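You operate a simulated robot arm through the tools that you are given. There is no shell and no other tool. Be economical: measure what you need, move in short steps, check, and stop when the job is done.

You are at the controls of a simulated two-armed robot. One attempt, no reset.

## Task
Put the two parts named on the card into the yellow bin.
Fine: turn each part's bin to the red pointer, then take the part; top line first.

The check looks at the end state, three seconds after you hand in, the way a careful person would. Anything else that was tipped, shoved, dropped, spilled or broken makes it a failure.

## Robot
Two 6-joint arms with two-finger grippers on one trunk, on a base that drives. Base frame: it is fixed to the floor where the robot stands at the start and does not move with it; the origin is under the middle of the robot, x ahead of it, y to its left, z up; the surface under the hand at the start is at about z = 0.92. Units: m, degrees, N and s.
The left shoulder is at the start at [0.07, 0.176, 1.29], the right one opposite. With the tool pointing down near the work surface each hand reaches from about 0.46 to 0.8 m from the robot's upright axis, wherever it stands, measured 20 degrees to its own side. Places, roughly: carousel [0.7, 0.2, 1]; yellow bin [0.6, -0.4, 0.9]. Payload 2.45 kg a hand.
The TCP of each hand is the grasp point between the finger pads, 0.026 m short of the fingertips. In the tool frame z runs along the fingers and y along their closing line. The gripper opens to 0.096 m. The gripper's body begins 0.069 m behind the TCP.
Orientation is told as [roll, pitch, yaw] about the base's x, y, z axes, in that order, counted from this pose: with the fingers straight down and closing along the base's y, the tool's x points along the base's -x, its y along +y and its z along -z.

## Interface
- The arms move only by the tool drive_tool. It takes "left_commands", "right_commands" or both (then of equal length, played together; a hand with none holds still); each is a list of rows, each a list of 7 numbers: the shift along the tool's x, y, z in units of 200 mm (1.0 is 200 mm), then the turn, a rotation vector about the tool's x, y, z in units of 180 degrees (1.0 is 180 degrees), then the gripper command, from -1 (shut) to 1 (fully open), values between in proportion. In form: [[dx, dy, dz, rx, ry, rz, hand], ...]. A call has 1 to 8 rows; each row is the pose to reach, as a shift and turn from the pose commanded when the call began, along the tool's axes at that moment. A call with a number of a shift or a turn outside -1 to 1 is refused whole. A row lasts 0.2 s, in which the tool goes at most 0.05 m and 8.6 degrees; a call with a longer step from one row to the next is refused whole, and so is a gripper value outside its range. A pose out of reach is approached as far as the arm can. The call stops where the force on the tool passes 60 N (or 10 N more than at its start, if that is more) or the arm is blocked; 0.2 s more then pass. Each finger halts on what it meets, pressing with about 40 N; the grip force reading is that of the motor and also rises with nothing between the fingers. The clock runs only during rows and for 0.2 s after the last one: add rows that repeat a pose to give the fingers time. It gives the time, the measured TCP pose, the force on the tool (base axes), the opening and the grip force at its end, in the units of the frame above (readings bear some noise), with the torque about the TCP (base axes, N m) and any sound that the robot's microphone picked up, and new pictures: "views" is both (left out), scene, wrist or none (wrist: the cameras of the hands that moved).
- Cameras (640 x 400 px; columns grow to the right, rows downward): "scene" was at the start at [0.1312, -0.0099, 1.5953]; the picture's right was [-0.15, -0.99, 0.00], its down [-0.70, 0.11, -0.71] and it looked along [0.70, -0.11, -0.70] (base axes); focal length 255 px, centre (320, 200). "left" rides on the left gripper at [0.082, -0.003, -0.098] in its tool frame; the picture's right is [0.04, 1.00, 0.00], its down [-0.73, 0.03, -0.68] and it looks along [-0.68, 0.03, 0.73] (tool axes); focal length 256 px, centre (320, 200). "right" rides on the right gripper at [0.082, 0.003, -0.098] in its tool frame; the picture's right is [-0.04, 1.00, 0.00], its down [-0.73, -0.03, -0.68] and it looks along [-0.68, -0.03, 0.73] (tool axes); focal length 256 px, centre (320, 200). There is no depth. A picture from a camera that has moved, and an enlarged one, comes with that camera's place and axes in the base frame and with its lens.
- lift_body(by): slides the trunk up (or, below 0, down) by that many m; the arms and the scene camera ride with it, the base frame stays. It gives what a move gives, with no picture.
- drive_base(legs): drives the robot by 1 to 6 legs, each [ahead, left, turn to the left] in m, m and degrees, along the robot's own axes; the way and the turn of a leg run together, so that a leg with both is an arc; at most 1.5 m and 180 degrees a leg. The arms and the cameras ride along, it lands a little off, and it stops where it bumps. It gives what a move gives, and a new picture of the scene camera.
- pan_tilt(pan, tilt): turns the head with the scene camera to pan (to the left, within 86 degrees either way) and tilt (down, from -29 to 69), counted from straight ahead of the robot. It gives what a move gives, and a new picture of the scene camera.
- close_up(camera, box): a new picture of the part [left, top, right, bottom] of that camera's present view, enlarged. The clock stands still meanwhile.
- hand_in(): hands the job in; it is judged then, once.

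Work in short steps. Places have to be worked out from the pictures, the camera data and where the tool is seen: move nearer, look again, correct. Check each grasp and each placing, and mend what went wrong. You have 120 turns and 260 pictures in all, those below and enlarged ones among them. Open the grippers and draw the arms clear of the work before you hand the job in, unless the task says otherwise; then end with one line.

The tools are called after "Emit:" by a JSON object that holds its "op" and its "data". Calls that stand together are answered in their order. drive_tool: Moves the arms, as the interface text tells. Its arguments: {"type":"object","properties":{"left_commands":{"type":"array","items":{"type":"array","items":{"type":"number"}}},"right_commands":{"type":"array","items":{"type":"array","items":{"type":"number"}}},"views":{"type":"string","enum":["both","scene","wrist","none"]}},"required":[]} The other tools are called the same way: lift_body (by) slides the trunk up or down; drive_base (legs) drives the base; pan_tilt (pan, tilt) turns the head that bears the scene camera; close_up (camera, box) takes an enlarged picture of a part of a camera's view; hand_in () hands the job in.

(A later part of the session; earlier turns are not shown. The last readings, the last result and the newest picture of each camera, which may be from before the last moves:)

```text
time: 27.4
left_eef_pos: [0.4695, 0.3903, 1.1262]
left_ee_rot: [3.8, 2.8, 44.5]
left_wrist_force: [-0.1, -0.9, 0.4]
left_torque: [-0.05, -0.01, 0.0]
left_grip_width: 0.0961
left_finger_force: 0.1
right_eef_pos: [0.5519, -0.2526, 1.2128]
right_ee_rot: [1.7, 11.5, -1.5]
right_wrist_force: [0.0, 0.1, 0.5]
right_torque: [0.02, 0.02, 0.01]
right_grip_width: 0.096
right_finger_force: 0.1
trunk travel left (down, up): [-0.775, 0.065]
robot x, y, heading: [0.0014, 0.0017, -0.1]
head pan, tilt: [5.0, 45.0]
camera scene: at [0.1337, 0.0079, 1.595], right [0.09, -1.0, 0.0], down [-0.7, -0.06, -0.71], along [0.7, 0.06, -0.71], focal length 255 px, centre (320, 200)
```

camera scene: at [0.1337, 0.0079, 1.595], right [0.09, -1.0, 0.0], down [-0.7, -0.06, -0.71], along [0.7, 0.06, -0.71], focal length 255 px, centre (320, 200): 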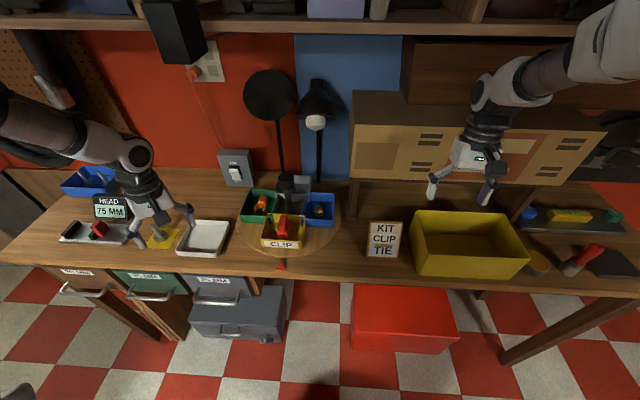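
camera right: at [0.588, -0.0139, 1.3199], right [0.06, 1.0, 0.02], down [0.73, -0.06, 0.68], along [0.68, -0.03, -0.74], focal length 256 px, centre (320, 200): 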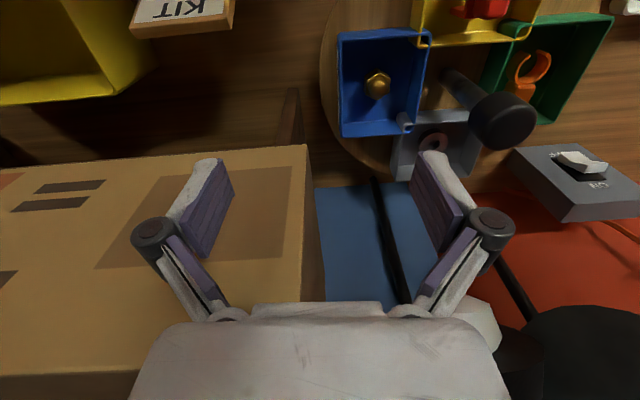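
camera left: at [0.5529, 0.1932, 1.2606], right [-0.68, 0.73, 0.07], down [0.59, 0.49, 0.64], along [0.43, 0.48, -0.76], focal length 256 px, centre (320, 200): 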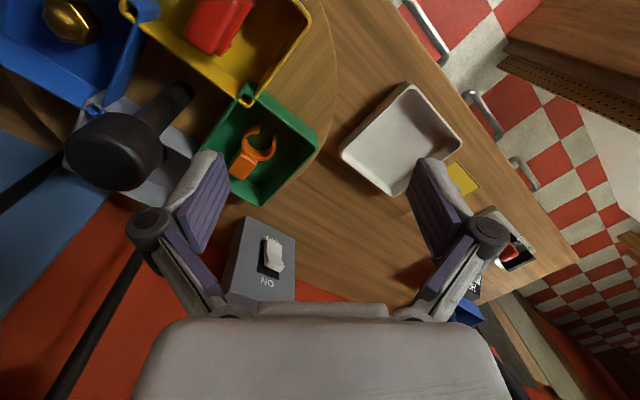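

The right hand is clear again. I'll bring the left hand at z ≈ 1.12 towards the CLIP bin and unwind the yaw to about 0.

Emit:
{"op": "drive_tool", "data": {"left_commands": [[0.05, -0.13, 0, 0, 0, 0.036, 1], [0.11, -0.28, 0, 0, 0, 0.072, 1], [0.17, -0.43, 0, 0, 0, 0.108, 1], [0.23, -0.58, 0, 0, 0, 0.144, 1], [0.29, -0.73, 0, 0, 0, 0.18, 1], [0.35, -0.87, 0, 0, 0, 0.216, 1], [0.4, -1.0, 0, 0, 0, 0.248, 1], [0.4, -1.0, 0, 0, 0, 0.248, 1]], "views": "both"}}

```text
time: 29.1
left_eef_pos: [0.5543, 0.1923, 1.1155]
left_ee_rot: [0.6, 4.7, -0.2]
left_wrist_force: [0.3, -0.3, 0.2]
left_torque: [0.0, 0.03, -0.01]
left_grip_width: 0.096
left_finger_force: 0.0
right_eef_pos: [0.5533, -0.2517, 1.2127]
right_ee_rot: [1.6, 11.4, -1.5]
right_wrist_force: [0.0, -1.2, -0.9]
right_torque: [0.01, 0.0, -0.01]
right_grip_width: 0.0958
right_finger_force: 0.0
trunk travel left (down, up): [-0.775, 0.065]
robot x, y, heading: [0.0021, -0.0015, -0.2]
head pan, tilt: [5.0, 45.0]
camera scene: at [0.1345, 0.0099, 1.5949], right [0.09, -1.0, 0.0], down [-0.7, -0.06, -0.71], along [0.7, 0.06, -0.71], focal length 255 px, centre (320, 200)
camera left: at [0.48, 0.1887, 1.2223], right [-0.04, 1.0, 0.01], down [0.79, 0.02, 0.62], along [0.62, 0.03, -0.79], focal length 256 px, centre (320, 200)
```

scene: 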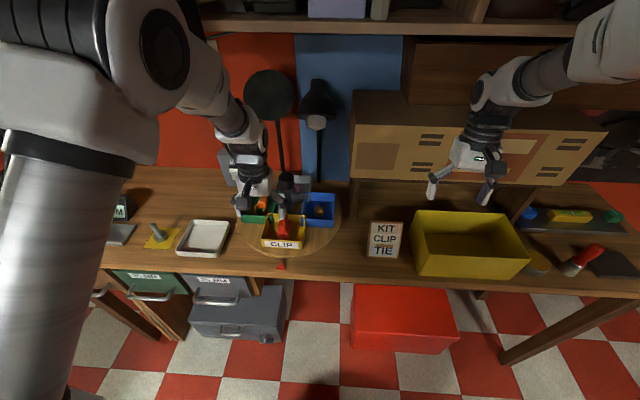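
left: 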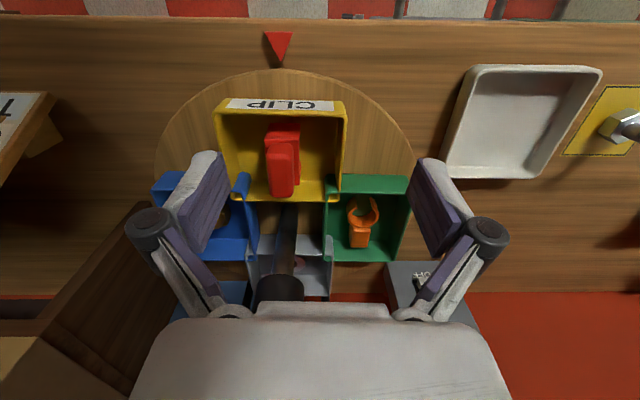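

Emit:
{"op": "close_up", "data": {"camera": "left", "box": [200, 80, 360, 220]}}

Emit:
{"op": "close_up", "data": {"camera": "scene", "box": [240, 190, 330, 260]}}

```text
2.86 times, centred on (280, 150) of left
camera zoom: at [0.48, 0.1887, 1.2223], right [-0.04, 1.0, 0.01], down [0.79, 0.02, 0.62], along [0.62, 0.03, -0.79], focal length 731 px, centre (434, 343)
```

zoom: 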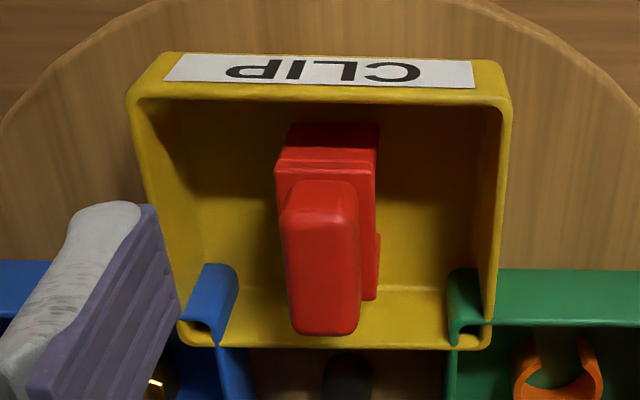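

```text
5.71 times, centred on (285, 225) of scene
camera zoom: at [0.1345, 0.0099, 1.5949], right [0.09, -1.0, 0.0], down [-0.7, -0.06, -0.71], along [0.7, 0.06, -0.71], focal length 1459 px, centre (520, 57)
```

zoom: 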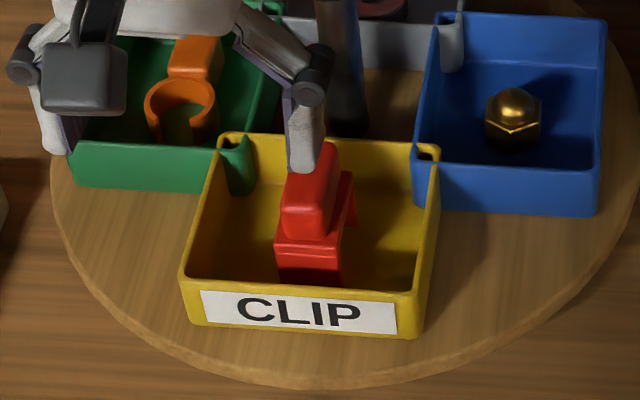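

The clip is a narrow red piece elongated radially, with its top block centred at about (0.613, 0.157, 1.01), so closing along y suits it. I'll move above it, level the hand and half-close it.

Emit:
{"op": "drive_tool", "data": {"left_commands": [[-0.1, -0.06, 0.0, 0.001, -0.01, 0, 0.8], [-0.22, -0.12, 0.05, 0.003, -0.02, 0, 0.6], [-0.322, -0.175, 0.1, 0.003, -0.026, 0, 0.5], [-0.322, -0.175, 0.18, 0.003, -0.026, 0, 0.5], [-0.322, -0.175, 0.2, 0.003, -0.026, 0, 0.5]], "views": "wrist"}}

Emit:
{"op": "close_up", "data": {"camera": "scene", "box": [220, 170, 340, 260]}}

```text
time: 30.4
left_eef_pos: [0.6116, 0.1581, 1.0715]
left_ee_rot: [0.1, 0.1, -0.2]
left_wrist_force: [-0.5, -0.4, 0.1]
left_torque: [-0.01, -0.02, 0.01]
left_grip_width: 0.0722
left_finger_force: 0.1
right_eef_pos: [0.5524, -0.2515, 1.2131]
right_ee_rot: [1.6, 11.5, -1.6]
right_wrist_force: [0.0, 0.5, -0.2]
right_torque: [-0.01, 0.01, -0.02]
right_grip_width: 0.096
right_finger_force: 0.0
trunk travel left (down, up): [-0.775, 0.065]
robot x, y, heading: [0.0049, -0.0048, -0.1]
head pan, tilt: [5.0, 45.0]
camera left: at [0.5303, 0.1546, 1.1707], right [-0.04, 1.0, 0.0], down [0.73, 0.03, 0.68], along [0.68, 0.03, -0.74], focal length 256 px, centre (320, 200)
```

left: 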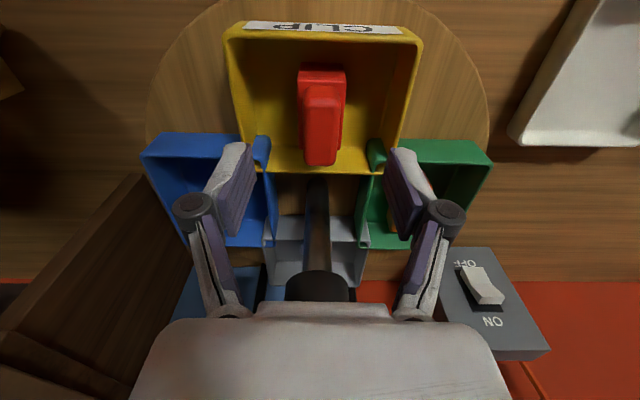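

```text
4.44 times, centred on (280, 215) of scene
camera zoom: at [0.1347, 0.0095, 1.5949], right [0.09, -1.0, 0.0], down [-0.7, -0.06, -0.71], along [0.7, 0.06, -0.71], focal length 1135 px, centre (498, 133)
```

zoom: 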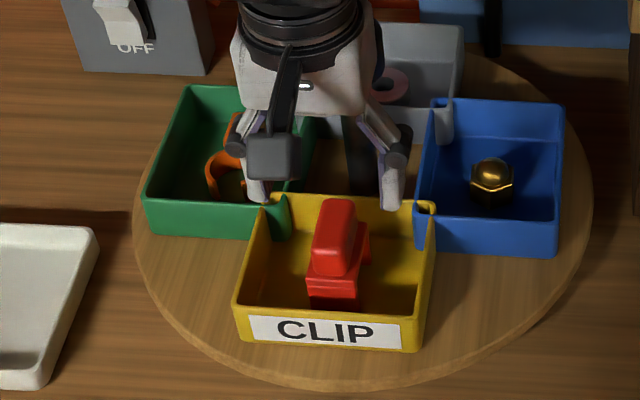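

Aligned: the TCP axis at block height projects to (320, 127), and the block's top is at about (321, 128). I'll go down to z ≈ 0.99.

Emit:
{"op": "drive_tool", "data": {"left_commands": [[0, 0, 0.1, 0, 0, 0, 0.5], [0, 0, 0.2, 0, 0, 0, 0.5], [0, 0, 0.3, 0, 0, 0, 0.5], [0, 0, 0.38, 0, 0, 0, 0.5], [0, 0, 0.4, 0, 0, 0, 0.5]], "views": "wrist"}}

Emit:
{"op": "close_up", "data": {"camera": "scene", "box": [220, 170, 340, 260]}}

```text
time: 31.6
left_eef_pos: [0.613, 0.1585, 0.9909]
left_ee_rot: [0.2, 0.1, -0.1]
left_wrist_force: [-0.2, -0.4, 0.5]
left_torque: [0.02, 0.02, 0.02]
left_grip_width: 0.0722
left_finger_force: 0.1
right_eef_pos: [0.5533, -0.2515, 1.2124]
right_ee_rot: [1.6, 11.5, -1.7]
right_wrist_force: [-0.6, 0.3, -0.3]
right_torque: [0.05, 0.02, 0.05]
right_grip_width: 0.096
right_finger_force: 0.1
trunk travel left (down, up): [-0.775, 0.065]
robot x, y, heading: [0.0021, 0.0001, -0.1]
head pan, tilt: [5.0, 45.0]
camera left: at [0.5314, 0.1547, 1.0901], right [-0.04, 1.0, 0.0], down [0.73, 0.03, 0.68], along [0.68, 0.03, -0.73], focal length 256 px, centre (320, 200)
```

left: 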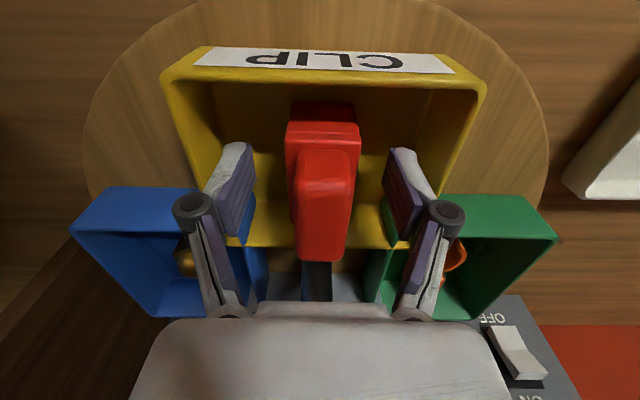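

```text
4.44 times, centred on (280, 215) of scene
camera zoom: at [0.1347, 0.0093, 1.5949], right [0.09, -1.0, 0.0], down [-0.7, -0.06, -0.71], along [0.7, 0.06, -0.71], focal length 1135 px, centre (498, 133)
```

zoom: 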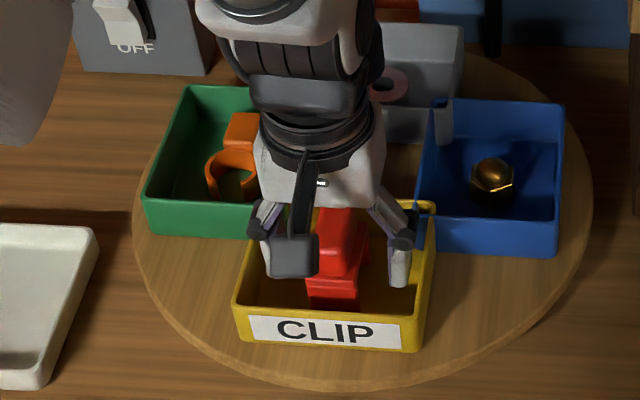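

The fingers straddle the clip inside the bin without touching the walls. Closing.

Emit:
{"op": "drive_tool", "data": {"left_commands": [[0, 0, 0, 0, 0, 0, 0.1], [0, 0, 0, 0, 0, 0, -0.3], [0, 0, 0, 0, 0, 0, -1], [0, 0, 0, 0, 0, 0, -1]], "views": "wrist"}}

```text
time: 32.5
left_eef_pos: [0.6137, 0.158, 0.9906]
left_ee_rot: [0.1, 0.0, -0.1]
left_wrist_force: [-0.1, 0.0, 0.6]
left_torque: [0.0, -0.04, 0.0]
left_grip_width: 0.0321
left_finger_force: 39.9
right_eef_pos: [0.5531, -0.2513, 1.2127]
right_ee_rot: [1.6, 11.6, -1.6]
right_wrist_force: [-0.1, 0.3, -0.7]
right_torque: [-0.02, -0.01, 0.01]
right_grip_width: 0.096
right_finger_force: 0.0
trunk travel left (down, up): [-0.775, 0.065]
robot x, y, heading: [0.0037, -0.0021, -0.2]
head pan, tilt: [5.0, 45.0]
camera left: at [0.5313, 0.1547, 1.0901], right [-0.04, 1.0, 0.0], down [0.73, 0.03, 0.68], along [0.68, 0.03, -0.73], focal length 256 px, centre (320, 200)
```

left: 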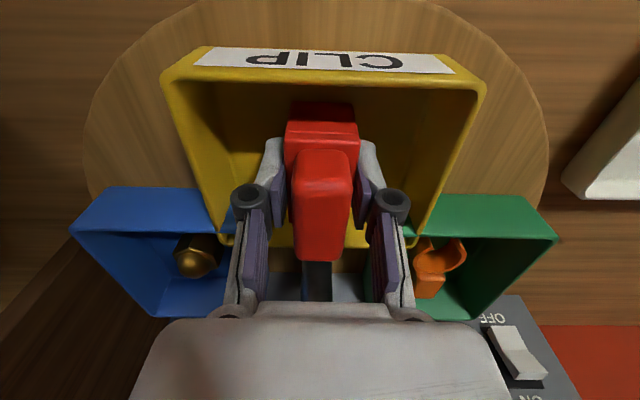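

Gripped at 32 mm. I'll lift straight up by about 0.13 m.

Emit:
{"op": "drive_tool", "data": {"left_commands": [[0, 0, -0.06, 0, 0, 0, -1], [0, 0, -0.16, 0, 0, 0, -1], [0, 0, -0.28, 0, 0, 0, -1], [0, 0, -0.4, 0, 0, 0, -1], [0, 0, -0.52, 0, 0, 0, -1], [0, 0, -0.62, 0, 0, 0, -1], [0, 0, -0.65, 0, 0, 0, -1]], "views": "both"}}

```text
time: 34.1
left_eef_pos: [0.6137, 0.1593, 1.1206]
left_ee_rot: [0.1, 0.1, -0.1]
left_wrist_force: [-0.8, 0.5, -0.3]
left_torque: [-0.01, 0.02, -0.01]
left_grip_width: 0.0315
left_finger_force: 40.0
right_eef_pos: [0.5541, -0.2523, 1.2124]
right_ee_rot: [1.7, 11.6, -1.6]
right_wrist_force: [0.1, 0.5, -0.4]
right_torque: [0.0, 0.01, 0.01]
right_grip_width: 0.0959
right_finger_force: 0.2
trunk travel left (down, up): [-0.775, 0.065]
robot x, y, heading: [0.0043, -0.0005, 0.1]
head pan, tilt: [5.0, 45.0]
camera scene: at [0.1347, 0.0094, 1.5949], right [0.09, -1.0, 0.0], down [-0.7, -0.06, -0.71], along [0.7, 0.06, -0.71], focal length 255 px, centre (320, 200)
camera left: at [0.5316, 0.156, 1.22], right [-0.04, 1.0, 0.0], down [0.73, 0.03, 0.68], along [0.68, 0.03, -0.74], focal length 256 px, centre (320, 200)
```

scene: 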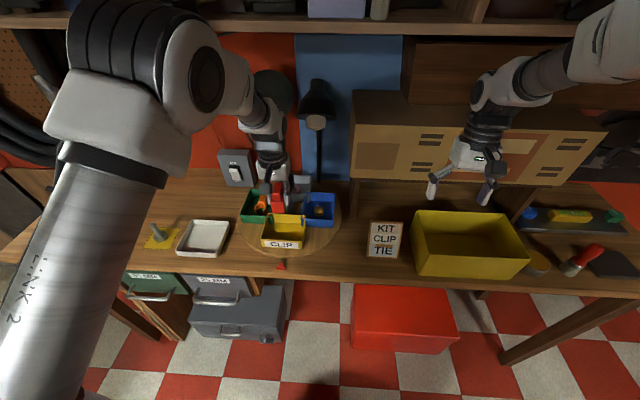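
left: 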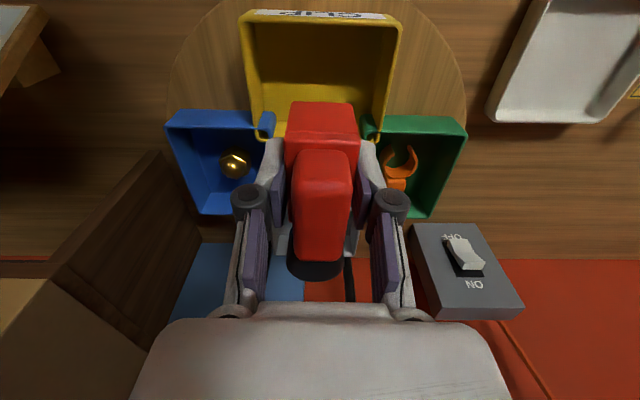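

The clip is held and the carousel hasn't moved. I'll retract the left hand to about 0.5 m radius and look right to check room for a base turn.

Emit:
{"op": "drive_tool", "data": {"left_commands": [[0.1, 0, 0, 0, 0, 0, -1], [0.22, 0, 0, 0, 0, 0, -1], [0.34, 0, 0, 0, 0, 0, -1], [0.46, 0, 0, 0, 0, 0, -1], [0.52, 0, 0, 0, 0, 0, -1]], "views": "none"}}

Emit:
{"op": "pan_tilt", "data": {"pan": -60, "tilt": 30}}

```text
time: 35.4
left_eef_pos: [0.5082, 0.1598, 1.1224]
left_ee_rot: [0.1, 0.0, -0.1]
left_wrist_force: [-0.7, -0.8, -0.9]
left_torque: [0.02, 0.0, 0.01]
left_grip_width: 0.032
left_finger_force: 40.0
right_eef_pos: [0.5527, -0.2508, 1.212]
right_ee_rot: [1.6, 11.5, -1.6]
right_wrist_force: [0.4, -0.1, -0.5]
right_torque: [0.01, -0.01, 0.01]
right_grip_width: 0.0959
right_finger_force: 0.0
trunk travel left (down, up): [-0.775, 0.065]
robot x, y, heading: [0.0019, 0.0011, -0.1]
head pan, tilt: [5.0, 45.0]
```

```text
time: 36.7
left_eef_pos: [0.5096, 0.1573, 1.1214]
left_ee_rot: [0.1, 0.0, -0.1]
left_wrist_force: [-0.2, 0.4, -0.6]
left_torque: [0.04, 0.02, 0.01]
left_grip_width: 0.0318
left_finger_force: 40.1
right_eef_pos: [0.5529, -0.252, 1.2131]
right_ee_rot: [1.5, 11.6, -1.5]
right_wrist_force: [-0.5, 0.4, 0.4]
right_torque: [0.0, -0.02, 0.02]
right_grip_width: 0.0961
right_finger_force: 0.1
trunk travel left (down, up): [-0.775, 0.065]
robot x, y, heading: [0.0016, 0.0006, -0.3]
head pan, tilt: [-60.0, 30.0]
camera scene: at [0.099, -0.0759, 1.6175], right [-0.87, -0.5, 0.0], down [-0.25, 0.43, -0.87], along [0.43, -0.75, -0.5], focal length 255 px, centre (320, 200)
```

scene: 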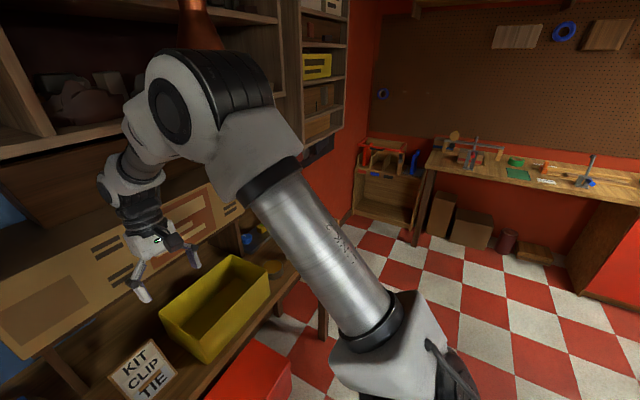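

There's open floor on the right and the under-table boxes sit beyond x ≈ 0.58, so an in-place turn is safe. I'll check the yellow bin's rim height first.

Emit:
{"op": "close_up", "data": {"camera": "scene", "box": [90, 220, 310, 400]}}

Emit:
{"op": "close_up", "data": {"camera": "right", "box": [0, 0, 640, 400]}}

```text
2.22 times, centred on (200, 310) of scene
camera zoom: at [0.099, -0.0759, 1.6175], right [-0.87, -0.5, 0.0], down [-0.25, 0.43, -0.87], along [0.43, -0.75, -0.5], focal length 568 px, centre (587, -44)
```

zoom: 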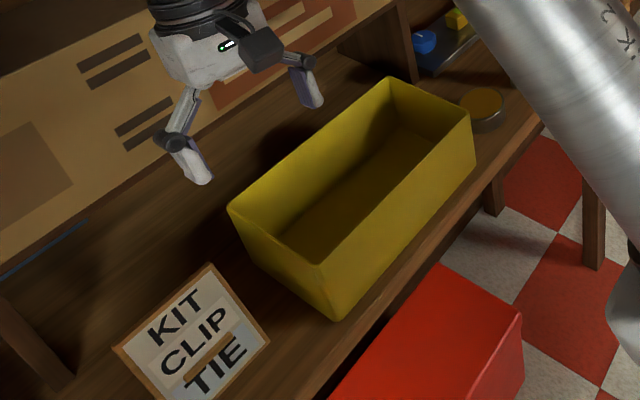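

```text
1.00 times, centred on (320, 200) of right (not enlarged: the box is as wide or as high as the picture)
camera zoom: at [0.4929, -0.2499, 1.3244], right [0.07, 1.0, 0.02], down [0.85, -0.07, 0.52], along [0.52, -0.02, -0.86], focal length 256 px, centre (320, 200)
```

zoom: 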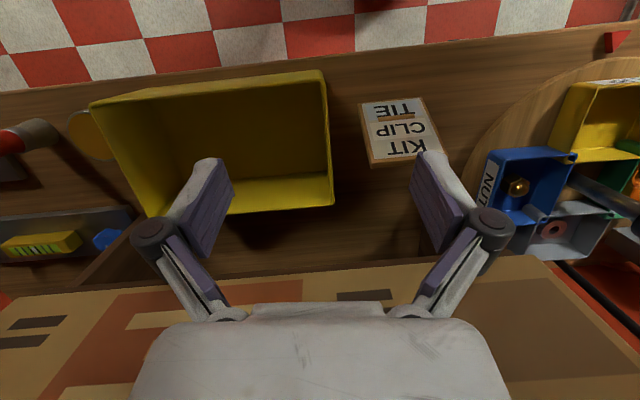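

The bin spans about x 0.53–0.685 and y -0.245 to -0.50, with its rim at z ≈ 1.02. The clip's bottom is at about 1.07, so I'll turn the base 45° to the right.

Emit:
{"op": "drive_base", "data": {"legs": [[0, 0, -45]]}}

Emit:
{"op": "pan_tilt", "data": {"pan": 10, "tilt": 45}}

```text
time: 39.2
left_eef_pos: [0.4727, -0.2458, 1.1209]
left_ee_rot: [0.0, 0.1, -45.2]
left_wrist_force: [-0.3, 0.2, 0.3]
left_torque: [0.04, 0.0, -0.01]
left_grip_width: 0.0315
left_finger_force: 39.9
right_eef_pos: [0.214, -0.5681, 1.212]
right_ee_rot: [1.5, 11.6, -46.7]
right_wrist_force: [0.4, -0.2, 0.2]
right_torque: [0.0, -0.02, -0.01]
right_grip_width: 0.0963
right_finger_force: 0.1
trunk travel left (down, up): [-0.775, 0.065]
robot x, y, heading: [0.0043, 0.0006, -45.1]
head pan, tilt: [-60.0, 30.0]
camera scene: at [0.0156, -0.1203, 1.6175], right [-0.97, 0.26, 0.0], down [0.13, 0.48, -0.87], along [-0.23, -0.84, -0.5], focal length 255 px, centre (320, 200)
```

scene: 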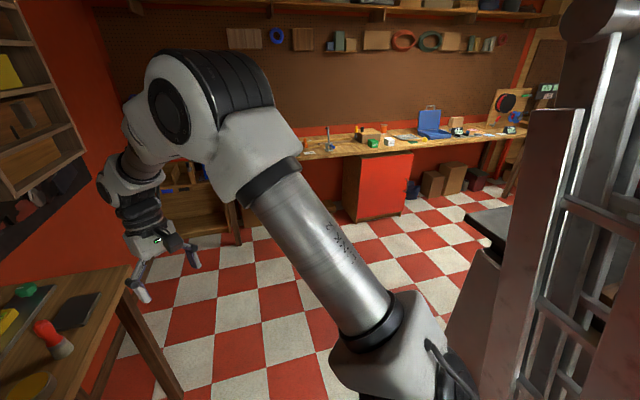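

```text
time: 40.6
left_eef_pos: [0.4743, -0.2471, 1.1218]
left_ee_rot: [0.0, 0.1, -45.3]
left_wrist_force: [-0.3, -0.4, -0.5]
left_torque: [-0.03, 0.03, -0.01]
left_grip_width: 0.0319
left_finger_force: 40.2
right_eef_pos: [0.2132, -0.5675, 1.212]
right_ee_rot: [1.7, 11.6, -46.6]
right_wrist_force: [-0.1, 1.1, -0.4]
right_torque: [-0.03, 0.01, 0.01]
right_grip_width: 0.0959
right_finger_force: 0.0
trunk travel left (down, up): [-0.775, 0.065]
robot x, y, heading: [0.0035, 0.0004, -45.0]
head pan, tilt: [10.0, 45.0]
camera scene: at [0.1052, -0.0802, 1.5949], right [-0.58, -0.82, 0.0], down [-0.58, 0.41, -0.71], along [0.58, -0.41, -0.71], focal length 255 px, centre (320, 200)
```

scene: 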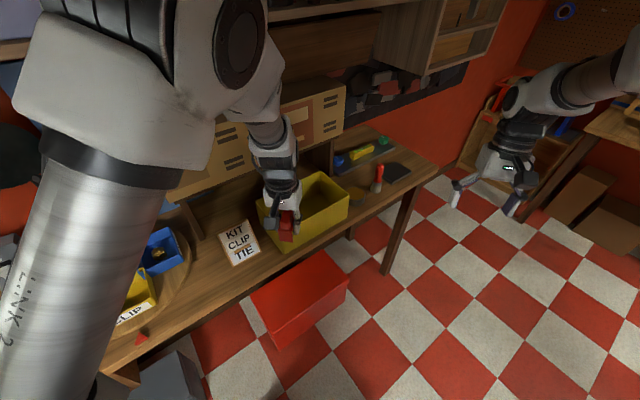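

Turned cleanly with the clip still held. I'll move out over the left half of the bin, to (0.595, -0.33).

Emit:
{"op": "drive_tool", "data": {"left_commands": [[-0.1, 0.02, 0, 0, 0, 0, -1], [-0.24, 0.045, 0, 0, 0, 0, -1], [-0.38, 0.07, 0, 0, 0, 0, -1], [-0.52, 0.1, 0, 0, 0, 0, -1], [-0.64, 0.12, 0, 0, 0, 0, -1], [-0.72, 0.134, 0, 0, 0, 0, -1], [-0.72, 0.134, 0, 0, 0, 0, -1]], "views": "both"}}

```text
time: 42.2
left_eef_pos: [0.5953, -0.3278, 1.1223]
left_ee_rot: [0.1, 0.1, -45.2]
left_wrist_force: [0.6, 0.3, -0.5]
left_torque: [-0.02, 0.01, 0.03]
left_grip_width: 0.0317
left_finger_force: 40.2
right_eef_pos: [0.2136, -0.5669, 1.2136]
right_ee_rot: [1.7, 11.4, -46.6]
right_wrist_force: [0.8, 0.1, 0.0]
right_torque: [-0.01, -0.01, 0.01]
right_grip_width: 0.0958
right_finger_force: 0.2
trunk travel left (down, up): [-0.775, 0.065]
robot x, y, heading: [0.0032, -0.0019, -44.9]
head pan, tilt: [10.0, 45.0]
camera scene: at [0.1051, -0.0798, 1.5949], right [-0.58, -0.82, 0.0], down [-0.58, 0.41, -0.71], along [0.58, -0.41, -0.71], focal length 255 px, centre (320, 200)
camera left: at [0.5335, -0.2729, 1.2223], right [0.68, 0.73, 0.0], down [0.54, -0.5, 0.68], along [0.5, -0.46, -0.73], focal length 256 px, centre (320, 200)
```

scene: 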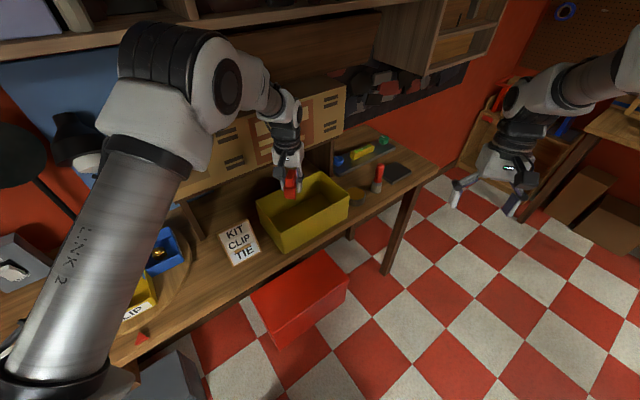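
left: 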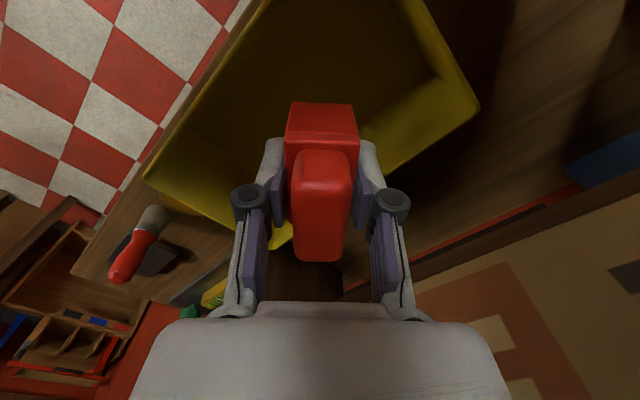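

Geometry says I'm over the bin. I'll come down part of the way and check clearance to its walls.

Emit:
{"op": "drive_tool", "data": {"left_commands": [[0, 0, 0.1, 0, 0, 0, -1], [0, 0, 0.2, 0, 0, 0, -1], [0, 0, 0.26, 0, 0, 0, -1], [0, 0, 0.26, 0, 0, 0, -1]], "views": "wrist"}}

Emit:
{"op": "close_up", "data": {"camera": "scene", "box": [220, 130, 380, 270]}}

```text
time: 43.2
left_eef_pos: [0.5917, -0.3288, 1.072]
left_ee_rot: [0.1, 0.1, -45.1]
left_wrist_force: [-0.6, 0.1, -0.8]
left_torque: [0.02, -0.01, -0.03]
left_grip_width: 0.032
left_finger_force: 39.9
right_eef_pos: [0.2142, -0.5671, 1.2121]
right_ee_rot: [1.6, 11.5, -46.5]
right_wrist_force: [-0.1, 0.2, 0.7]
right_torque: [0.0, 0.01, 0.02]
right_grip_width: 0.096
right_finger_force: 0.2
trunk travel left (down, up): [-0.775, 0.065]
robot x, y, heading: [0.0018, 0.0034, -44.9]
head pan, tilt: [10.0, 45.0]
camera left: at [0.5318, -0.2731, 1.1705], right [0.68, 0.73, 0.0], down [0.54, -0.5, 0.68], along [0.5, -0.46, -0.73], focal length 256 px, centre (320, 200)
```

left: 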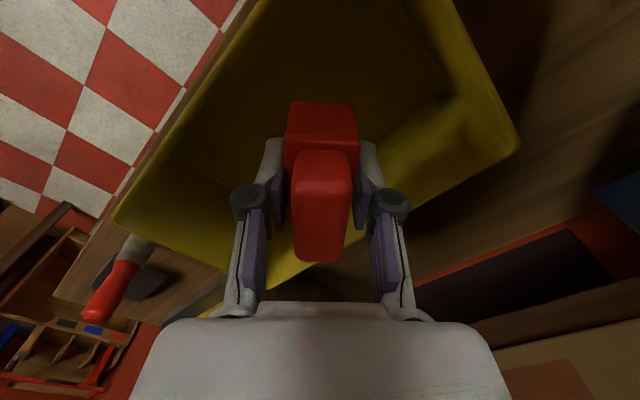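

```text
2.86 times, centred on (300, 200) of scene
camera zoom: at [0.1053, -0.08, 1.5949], right [-0.58, -0.82, 0.0], down [-0.58, 0.41, -0.71], along [0.58, -0.41, -0.71], focal length 730 px, centre (377, 200)
```

zoom: 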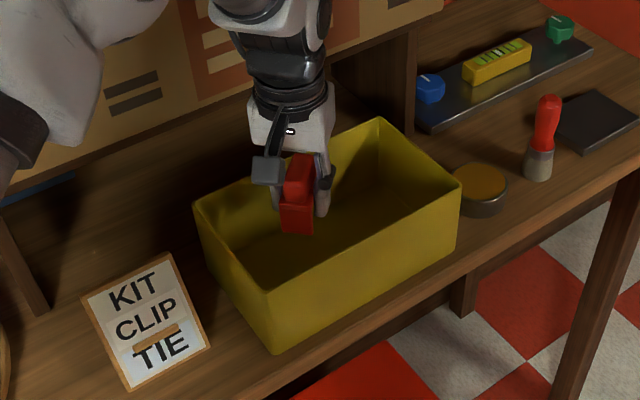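

The clip is inside the bin's outline. Lowering to about z = 0.982, just above the floor.

Emit:
{"op": "drive_tool", "data": {"left_commands": [[0, 0, 0.1, 0, 0, 0, -1], [0, 0, 0.2, 0, 0, 0, -1], [0, 0, 0.3, 0, 0, 0, -1], [0, 0, 0.38, 0, 0, 0, -1], [0, 0, 0.43, 0, 0, 0, -1], [0, 0, 0.45, 0, 0, 0, -1]], "views": "none"}}

Emit:
{"op": "close_up", "data": {"camera": "scene", "box": [220, 130, 380, 270]}}

```text
time: 44.6
left_eef_pos: [0.5935, -0.3295, 0.979]
left_ee_rot: [0.2, 0.1, -45.1]
left_wrist_force: [-0.1, 0.5, -0.2]
left_torque: [0.02, 0.03, -0.01]
left_grip_width: 0.0316
left_finger_force: 40.3
right_eef_pos: [0.2134, -0.5675, 1.2134]
right_ee_rot: [1.6, 11.5, -46.8]
right_wrist_force: [0.8, -0.5, -1.0]
right_torque: [-0.01, 0.01, -0.02]
right_grip_width: 0.0959
right_finger_force: 0.0
trunk travel left (down, up): [-0.775, 0.065]
robot x, y, heading: [0.0026, -0.0019, -45.0]
head pan, tilt: [10.0, 45.0]
```

```text
2.86 times, centred on (300, 200) of scene
camera zoom: at [0.1053, -0.08, 1.5949], right [-0.58, -0.82, 0.0], down [-0.58, 0.41, -0.71], along [0.58, -0.41, -0.71], focal length 730 px, centre (377, 200)
```

zoom: 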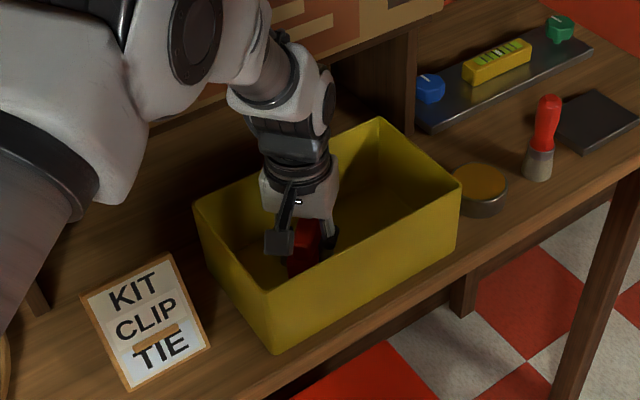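

Still no contact, so I'll go down about 1 cm more, open partly, and lift out.

Emit:
{"op": "drive_tool", "data": {"left_commands": [[0, 0, 0.03, 0, 0, 0, -1], [0, 0, 0.05, 0, 0, 0, -1], [0, 0, 0.05, 0, 0, 0, 0.1], [0, 0, 0.05, 0, 0, 0, 0.4], [0, 0, -0.1, 0, 0, 0, 0.4], [0, 0, -0.3, 0, 0, 0, 0.4], [0, 0, -0.5, 0, 0, 0, 0.4], [0, 0, -0.7, 0, 0, 0, 0.4]], "views": "both"}}

```text
time: 46.4
left_eef_pos: [0.5959, -0.3301, 1.1229]
left_ee_rot: [0.1, 0.0, -45.3]
left_wrist_force: [-0.6, 2.0, 0.4]
left_torque: [-0.02, -0.03, -0.03]
left_grip_width: 0.0674
left_finger_force: 0.0
right_eef_pos: [0.212, -0.5672, 1.2136]
right_ee_rot: [1.7, 11.4, -46.6]
right_wrist_force: [-1.1, -0.3, 0.2]
right_torque: [-0.03, -0.01, 0.03]
right_grip_width: 0.096
right_finger_force: 0.0
trunk travel left (down, up): [-0.775, 0.065]
robot x, y, heading: [0.0027, 0.0014, -45.2]
head pan, tilt: [10.0, 45.0]
camera scene: at [0.1039, -0.0791, 1.595], right [-0.58, -0.82, 0.0], down [-0.58, 0.41, -0.71], along [0.58, -0.41, -0.71], focal length 255 px, centre (320, 200)
camera left: at [0.5339, -0.2747, 1.2219], right [0.68, 0.73, 0.0], down [0.54, -0.5, 0.68], along [0.5, -0.46, -0.73], focal length 256 px, centre (320, 200)
```

scene: 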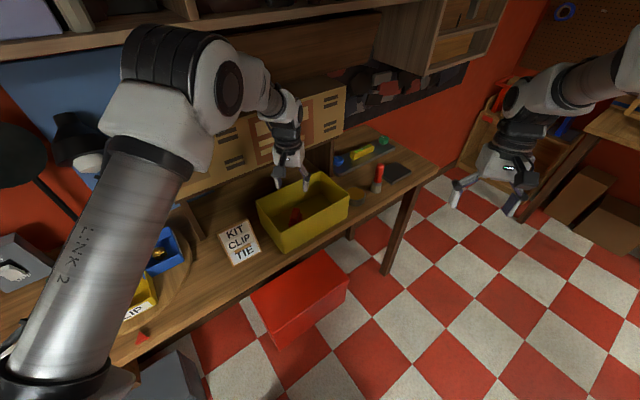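
left: 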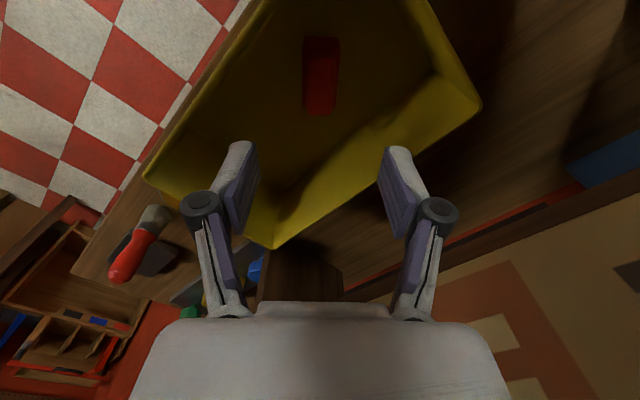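

The clip stands in the yellow bin. I'll retract the left hand the same way and turn the base back.

Emit:
{"op": "drive_tool", "data": {"left_commands": [[0.1, -0.02, 0, 0, 0, 0, 0.4], [0.24, -0.045, 0, 0, 0, 0, 0.6], [0.38, -0.07, 0, 0, 0, 0, 0.8], [0.52, -0.1, 0, 0, 0, 0, 1], [0.64, -0.12, 0, 0, 0, 0, 1], [0.72, -0.134, 0, 0, 0, 0, 1]], "views": "none"}}

Emit:
{"op": "drive_base", "data": {"legs": [[0, 0, 45]]}}

Emit:
{"op": "pan_tilt", "data": {"pan": 5, "tilt": 45}}

```text
time: 47.8
left_eef_pos: [0.4735, -0.2465, 1.1189]
left_ee_rot: [0.1, 0.0, -45.1]
left_wrist_force: [1.1, -1.1, -0.6]
left_torque: [0.01, 0.03, -0.02]
left_grip_width: 0.0961
left_finger_force: 0.0
right_eef_pos: [0.2135, -0.5677, 1.2132]
right_ee_rot: [1.6, 11.4, -46.6]
right_wrist_force: [0.2, 0.6, -0.2]
right_torque: [-0.01, -0.02, 0.01]
right_grip_width: 0.096
right_finger_force: 0.0
trunk travel left (down, up): [-0.775, 0.065]
robot x, y, heading: [0.0012, 0.0032, -44.8]
head pan, tilt: [10.0, 45.0]
```

```text
time: 50.3
left_eef_pos: [0.5071, 0.1686, 1.1199]
left_ee_rot: [0.2, 0.0, 1.0]
left_wrist_force: [-0.1, -0.5, -0.2]
left_torque: [-0.02, 0.02, -0.02]
left_grip_width: 0.0959
left_finger_force: 0.0
right_eef_pos: [0.558, -0.2415, 1.2131]
right_ee_rot: [1.7, 11.5, -0.6]
right_wrist_force: [0.1, -0.1, -1.0]
right_torque: [-0.01, 0.01, -0.02]
right_grip_width: 0.0961
right_finger_force: 0.1
trunk travel left (down, up): [-0.775, 0.065]
robot x, y, heading: [0.0039, 0.0013, 0.7]
head pan, tilt: [10.0, 45.0]
camera scene: at [0.1334, 0.0182, 1.5949], right [0.19, -0.98, 0.0], down [-0.69, -0.13, -0.71], along [0.69, 0.13, -0.71], focal length 255 px, centre (320, 200)
```

scene: 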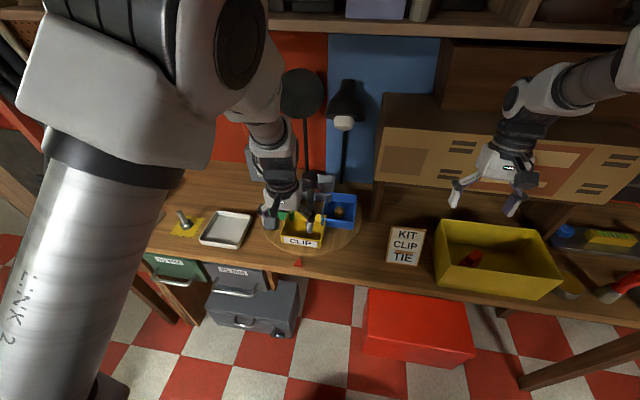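

```text
time: 50.9
left_eef_pos: [0.5071, 0.1677, 1.1192]
left_ee_rot: [0.1, 0.1, 1.0]
left_wrist_force: [0.1, -0.2, 0.5]
left_torque: [-0.02, -0.01, -0.01]
left_grip_width: 0.0959
left_finger_force: 0.1
right_eef_pos: [0.5573, -0.2422, 1.2134]
right_ee_rot: [1.6, 11.5, -0.6]
right_wrist_force: [0.1, -0.8, 0.0]
right_torque: [0.01, 0.02, -0.01]
right_grip_width: 0.096
right_finger_force: 0.1
trunk travel left (down, up): [-0.775, 0.065]
robot x, y, heading: [0.0021, 0.0005, 0.9]
head pan, tilt: [5.0, 45.0]
camera scene: at [0.1345, 0.0117, 1.5949], right [0.1, -0.99, 0.0], down [-0.7, -0.07, -0.71], along [0.7, 0.07, -0.71], focal length 255 px, centre (320, 200)
```

scene: 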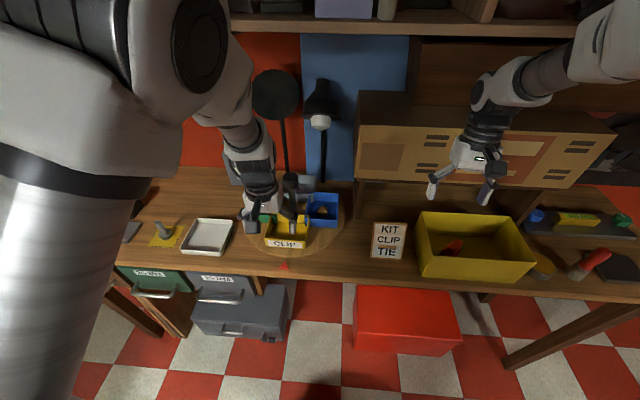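

The clip is in the bin. Next the knob again: I'll raise to z ≈ 1.165, staying under the boom, and go above the post at (0.7135, 0.159) with yaw -45.

Emit:
{"op": "drive_tool", "data": {"left_commands": [[-0.02, 0, -0.15, 0, 0, 0.03, 1], [-0.14, -0.01, -0.23, 0, 0, 0.068, 1], [-0.3, -0.02, -0.23, 0, 0, 0.106, 1], [-0.46, -0.03, -0.23, 0, 0, 0.144, 1], [-0.62, -0.04, -0.23, 0, 0, 0.182, 1], [-0.78, -0.05, -0.23, 0, 0, 0.22, 1], [-0.92, -0.06, -0.23, 0, 0, 0.256, 1], [-1.0, -0.06, -0.23, 0, 0, 0.256, 1]], "views": "both"}}

```text
time: 52.7
left_eef_pos: [0.7105, 0.159, 1.1654]
left_ee_rot: [0.0, 0.1, -45.3]
left_wrist_force: [0.0, 0.5, -0.5]
left_torque: [0.01, 0.04, 0.02]
left_grip_width: 0.096
left_finger_force: 0.1
right_eef_pos: [0.5568, -0.2432, 1.2113]
right_ee_rot: [1.6, 11.6, -0.6]
right_wrist_force: [0.2, 0.5, 0.1]
right_torque: [-0.02, -0.02, 0.0]
right_grip_width: 0.0962
right_finger_force: 0.0
trunk travel left (down, up): [-0.775, 0.065]
robot x, y, heading: [0.0018, -0.0011, 0.9]
head pan, tilt: [5.0, 45.0]
camera scene: at [0.1353, 0.0118, 1.5949], right [0.1, -0.99, 0.0], down [-0.7, -0.07, -0.71], along [0.7, 0.07, -0.71], focal length 255 px, centre (320, 200)
camera left: at [0.6491, 0.2138, 1.2653], right [0.68, 0.73, 0.0], down [0.54, -0.5, 0.68], along [0.5, -0.46, -0.74], focal length 256 px, centre (320, 200)
```

scene: 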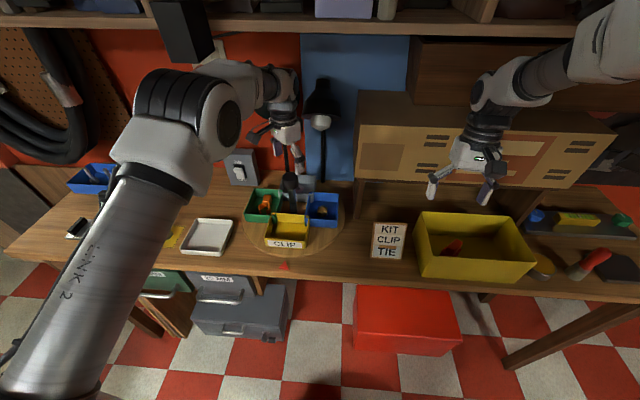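
left: 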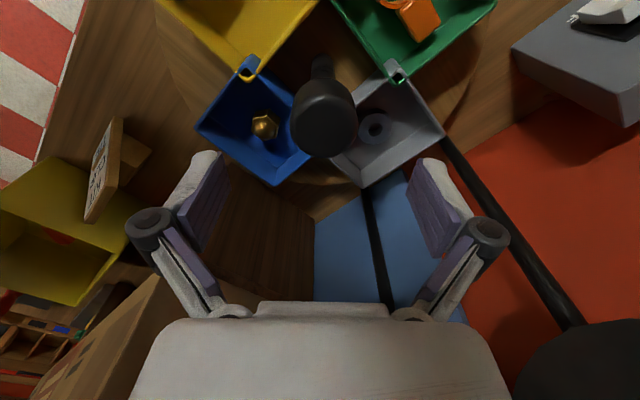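

Well centred over the knob. Lowering and gripping.

Emit:
{"op": "drive_tool", "data": {"left_commands": [[-0.01, 0.01, 0.08, 0, 0, 0, 1], [-0.01, 0.01, 0.16, 0, 0, 0, 1], [-0.01, 0.01, 0.24, 0, 0, 0, 1], [-0.01, 0.01, 0.32, 0, 0, 0, 1], [-0.01, 0.01, 0.375, 0, 0, 0, 1], [-0.01, 0.01, 0.375, 0, 0, 0, 0.2], [-0.01, 0.01, 0.375, 0, 0, 0, -1], [-0.01, 0.01, 0.375, 0, 0, 0, -1]], "views": "none"}}

Emit:
{"op": "close_up", "data": {"camera": "scene", "box": [220, 150, 360, 290]}}

```text
time: 54.5
left_eef_pos: [0.7124, 0.1602, 1.0916]
left_ee_rot: [0.1, 0.0, -45.3]
left_wrist_force: [7.5, 5.2, 8.0]
left_torque: [0.15, -0.74, 0.08]
left_grip_width: 0.0462
left_finger_force: 45.2
right_eef_pos: [0.5583, -0.2412, 1.2126]
right_ee_rot: [1.5, 11.6, -0.6]
right_wrist_force: [-0.9, -0.7, 0.0]
right_torque: [0.01, -0.03, -0.03]
right_grip_width: 0.096
right_finger_force: 0.1
trunk travel left (down, up): [-0.775, 0.065]
robot x, y, heading: [0.0024, 0.0019, 0.8]
head pan, tilt: [5.0, 45.0]
```

```text
2.86 times, centred on (290, 220) of scene
camera zoom: at [0.1351, 0.0127, 1.595], right [0.1, -0.99, 0.0], down [-0.7, -0.07, -0.71], along [0.7, 0.07, -0.71], focal length 730 px, centre (406, 143)
```

zoom: 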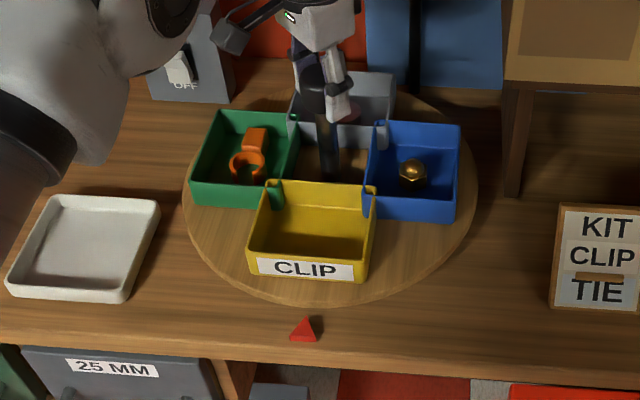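

Gripped at 46 mm. I'll turn +90° in two calls.

Emit:
{"op": "drive_tool", "data": {"left_commands": [[0, 0, 0, 0, 0, -0.02, -1], [0, 0, 0, 0, 0, -0.05, -1], [0, 0, 0, 0, 0, -0.08, -1], [0, 0, 0, 0, 0, -0.11, -1], [0, 0, 0, 0, 0, -0.14, -1], [0, 0, 0, 0, 0, -0.17, -1], [0, 0, 0, 0, 0, -0.2, -1], [0, 0, 0, 0, 0, -0.23, -1]], "views": "scene"}}

```text
time: 56.3
left_eef_pos: [0.7115, 0.1596, 1.0908]
left_ee_rot: [0.0, -0.1, -3.6]
left_wrist_force: [21.1, 7.6, 25.9]
left_torque: [0.18, -0.55, -0.14]
left_grip_width: 0.046
left_finger_force: 44.6
right_eef_pos: [0.557, -0.2426, 1.2129]
right_ee_rot: [1.5, 11.6, -0.6]
right_wrist_force: [-0.2, 0.4, 0.1]
right_torque: [-0.01, 0.0, 0.01]
right_grip_width: 0.0958
right_finger_force: 0.1
trunk travel left (down, up): [-0.775, 0.065]
robot x, y, heading: [0.0018, 0.0029, 1.2]
head pan, tilt: [5.0, 45.0]
camera scene: at [0.1349, 0.0124, 1.595], right [0.1, -0.99, 0.0], down [-0.7, -0.07, -0.71], along [0.7, 0.07, -0.71], focal length 255 px, centre (320, 200)
```

scene: 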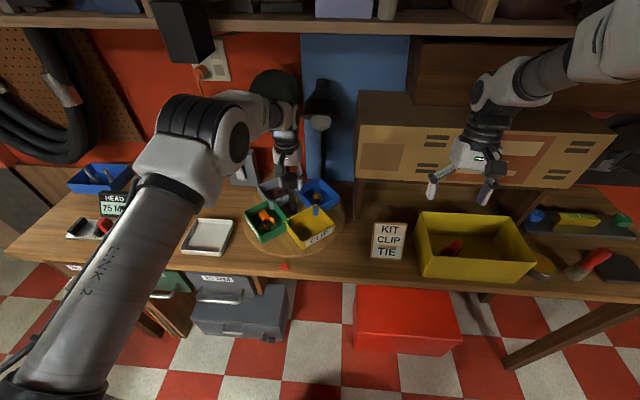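

It's turning fine. The force of +21 N in x means I should shift about 2 mm to +x. I'll do that while turning the remaining 48.5°.

Emit:
{"op": "drive_tool", "data": {"left_commands": [[-0.006, 0, -0.006, 0, 0, -0.03, -1], [-0.012, 0.002, -0.01, 0, 0, -0.065, -1], [-0.012, 0.002, -0.01, 0, 0, -0.1, -1], [-0.012, 0.002, -0.01, 0, 0, -0.135, -1], [-0.012, 0.002, -0.01, 0, 0, -0.17, -1], [-0.012, 0.002, -0.01, 0, 0, -0.205, -1], [-0.012, 0.002, -0.01, 0, 0, -0.24, -1], [-0.012, 0.002, -0.01, 0, 0, -0.27, -1]], "views": "none"}}

Emit:
{"op": "close_up", "data": {"camera": "scene", "box": [220, 150, 360, 290]}}

```text
time: 58.1
left_eef_pos: [0.7119, 0.159, 1.0905]
left_ee_rot: [0.2, 0.1, 44.9]
left_wrist_force: [-5.4, -4.4, -9.7]
left_torque: [-0.9, 0.52, -0.14]
left_grip_width: 0.0459
left_finger_force: 45.1
right_eef_pos: [0.5576, -0.2423, 1.2115]
right_ee_rot: [1.7, 11.5, -0.7]
right_wrist_force: [0.5, -0.4, 0.1]
right_torque: [-0.03, 0.01, -0.01]
right_grip_width: 0.0961
right_finger_force: 0.2
trunk travel left (down, up): [-0.775, 0.065]
robot x, y, heading: [0.0032, -0.0053, 0.7]
head pan, tilt: [5.0, 45.0]
```

```text
2.86 times, centred on (290, 220) of scene
camera zoom: at [0.1349, 0.0112, 1.5947], right [0.1, -0.99, 0.0], down [-0.7, -0.07, -0.71], along [0.7, 0.07, -0.71], focal length 730 px, centre (406, 143)
```

zoom: 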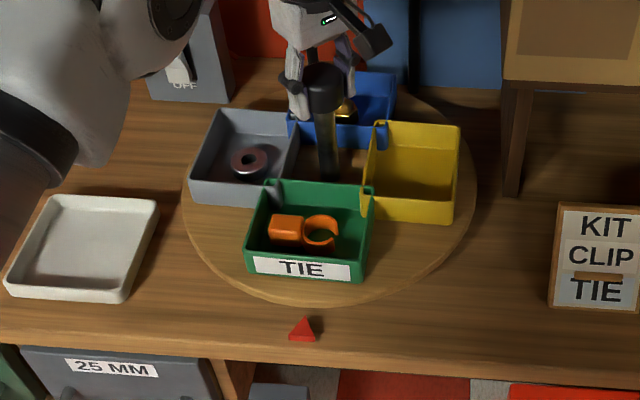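

The TIE bin is at the pointer. Releasing, lifting only to z ≈ 1.16, under the boom.

Emit:
{"op": "drive_tool", "data": {"left_commands": [[0, 0, 0, 0, 0, 0, 0.3], [0, 0, 0, 0, 0, 0, 1], [0, 0, 0, 0, 0, 0, 1], [0, 0, -0.1, 0, 0, 0, 1], [0, 0, -0.2, 0, 0, 0, 1], [0, 0, -0.3, 0, 0, 0, 1], [0, 0, -0.35, 0, 0, 0, 1]], "views": "none"}}

Emit:
{"op": "drive_tool", "data": {"left_commands": [[0.08, 0.08, 0, 0, 0, 0.03, 1], [0.2, 0.2, 0, 0, 0, 0.065, 1], [0.32, 0.32, 0, 0, 0, 0.1, 1], [0.42, 0.42, 0, 0, 0, 0.14, 1], [0.5, 0.5, 0.05, 0, 0, 0.18, 1], [0.56, 0.56, 0.1, 0, 0, 0.22, 1], [0.56, 0.56, 0.15, 0, 0, 0.25, 1], [0.56, 0.56, 0.15, 0, 0, 0.25, 1]], "views": "both"}}

```text
time: 59.7
left_eef_pos: [0.7118, 0.1598, 1.1632]
left_ee_rot: [0.1, -0.1, 44.8]
left_wrist_force: [0.6, -0.4, 0.4]
left_torque: [0.02, -0.01, -0.04]
left_grip_width: 0.0959
left_finger_force: 0.0
right_eef_pos: [0.5569, -0.2438, 1.2128]
right_ee_rot: [1.7, 11.5, -0.6]
right_wrist_force: [-0.4, 0.5, 0.4]
right_torque: [0.0, -0.01, 0.02]
right_grip_width: 0.0962
right_finger_force: 0.1
trunk travel left (down, up): [-0.775, 0.065]
robot x, y, heading: [0.0039, 0.0024, 1.1]
head pan, tilt: [5.0, 45.0]
```

```text
time: 61.5
left_eef_pos: [0.554, 0.1604, 1.133]
left_ee_rot: [0.0, 0.1, -0.2]
left_wrist_force: [0.2, -0.1, 1.1]
left_torque: [-0.03, -0.04, 0.01]
left_grip_width: 0.0961
left_finger_force: 0.1
right_eef_pos: [0.558, -0.2425, 1.2132]
right_ee_rot: [1.6, 11.5, -0.7]
right_wrist_force: [0.5, 0.1, -0.2]
right_torque: [0.0, 0.0, -0.02]
right_grip_width: 0.0961
right_finger_force: 0.0
trunk travel left (down, up): [-0.775, 0.065]
robot x, y, heading: [0.0006, -0.001, 0.8]
head pan, tilt: [5.0, 45.0]
camera scene: at [0.1345, 0.0116, 1.5949], right [0.1, -0.99, 0.0], down [-0.7, -0.07, -0.71], along [0.7, 0.07, -0.71], focal length 255 px, centre (320, 200)
camera left: at [0.4713, 0.1572, 1.2321], right [-0.04, 1.0, 0.0], down [0.73, 0.02, 0.68], along [0.68, 0.03, -0.73], focal length 256 px, centre (320, 200)
```

scene: 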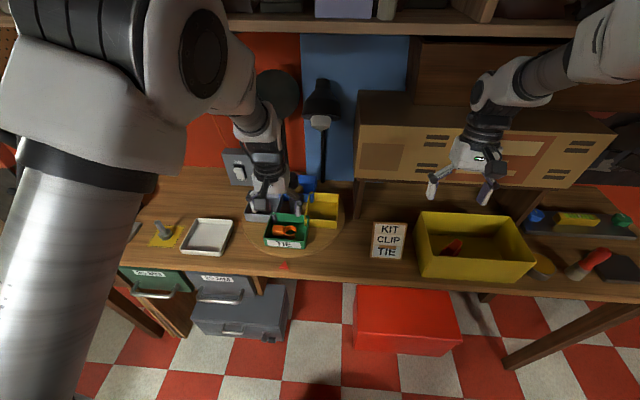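
left: 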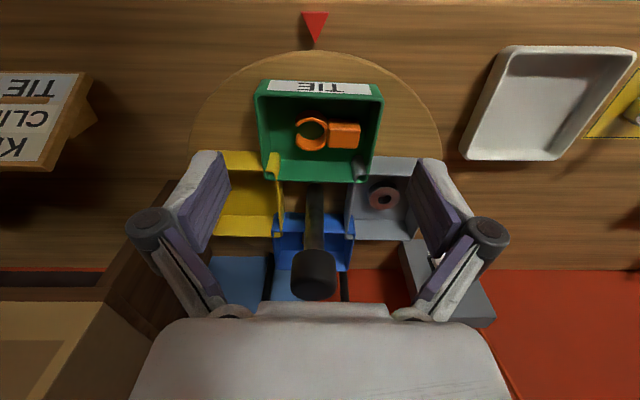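

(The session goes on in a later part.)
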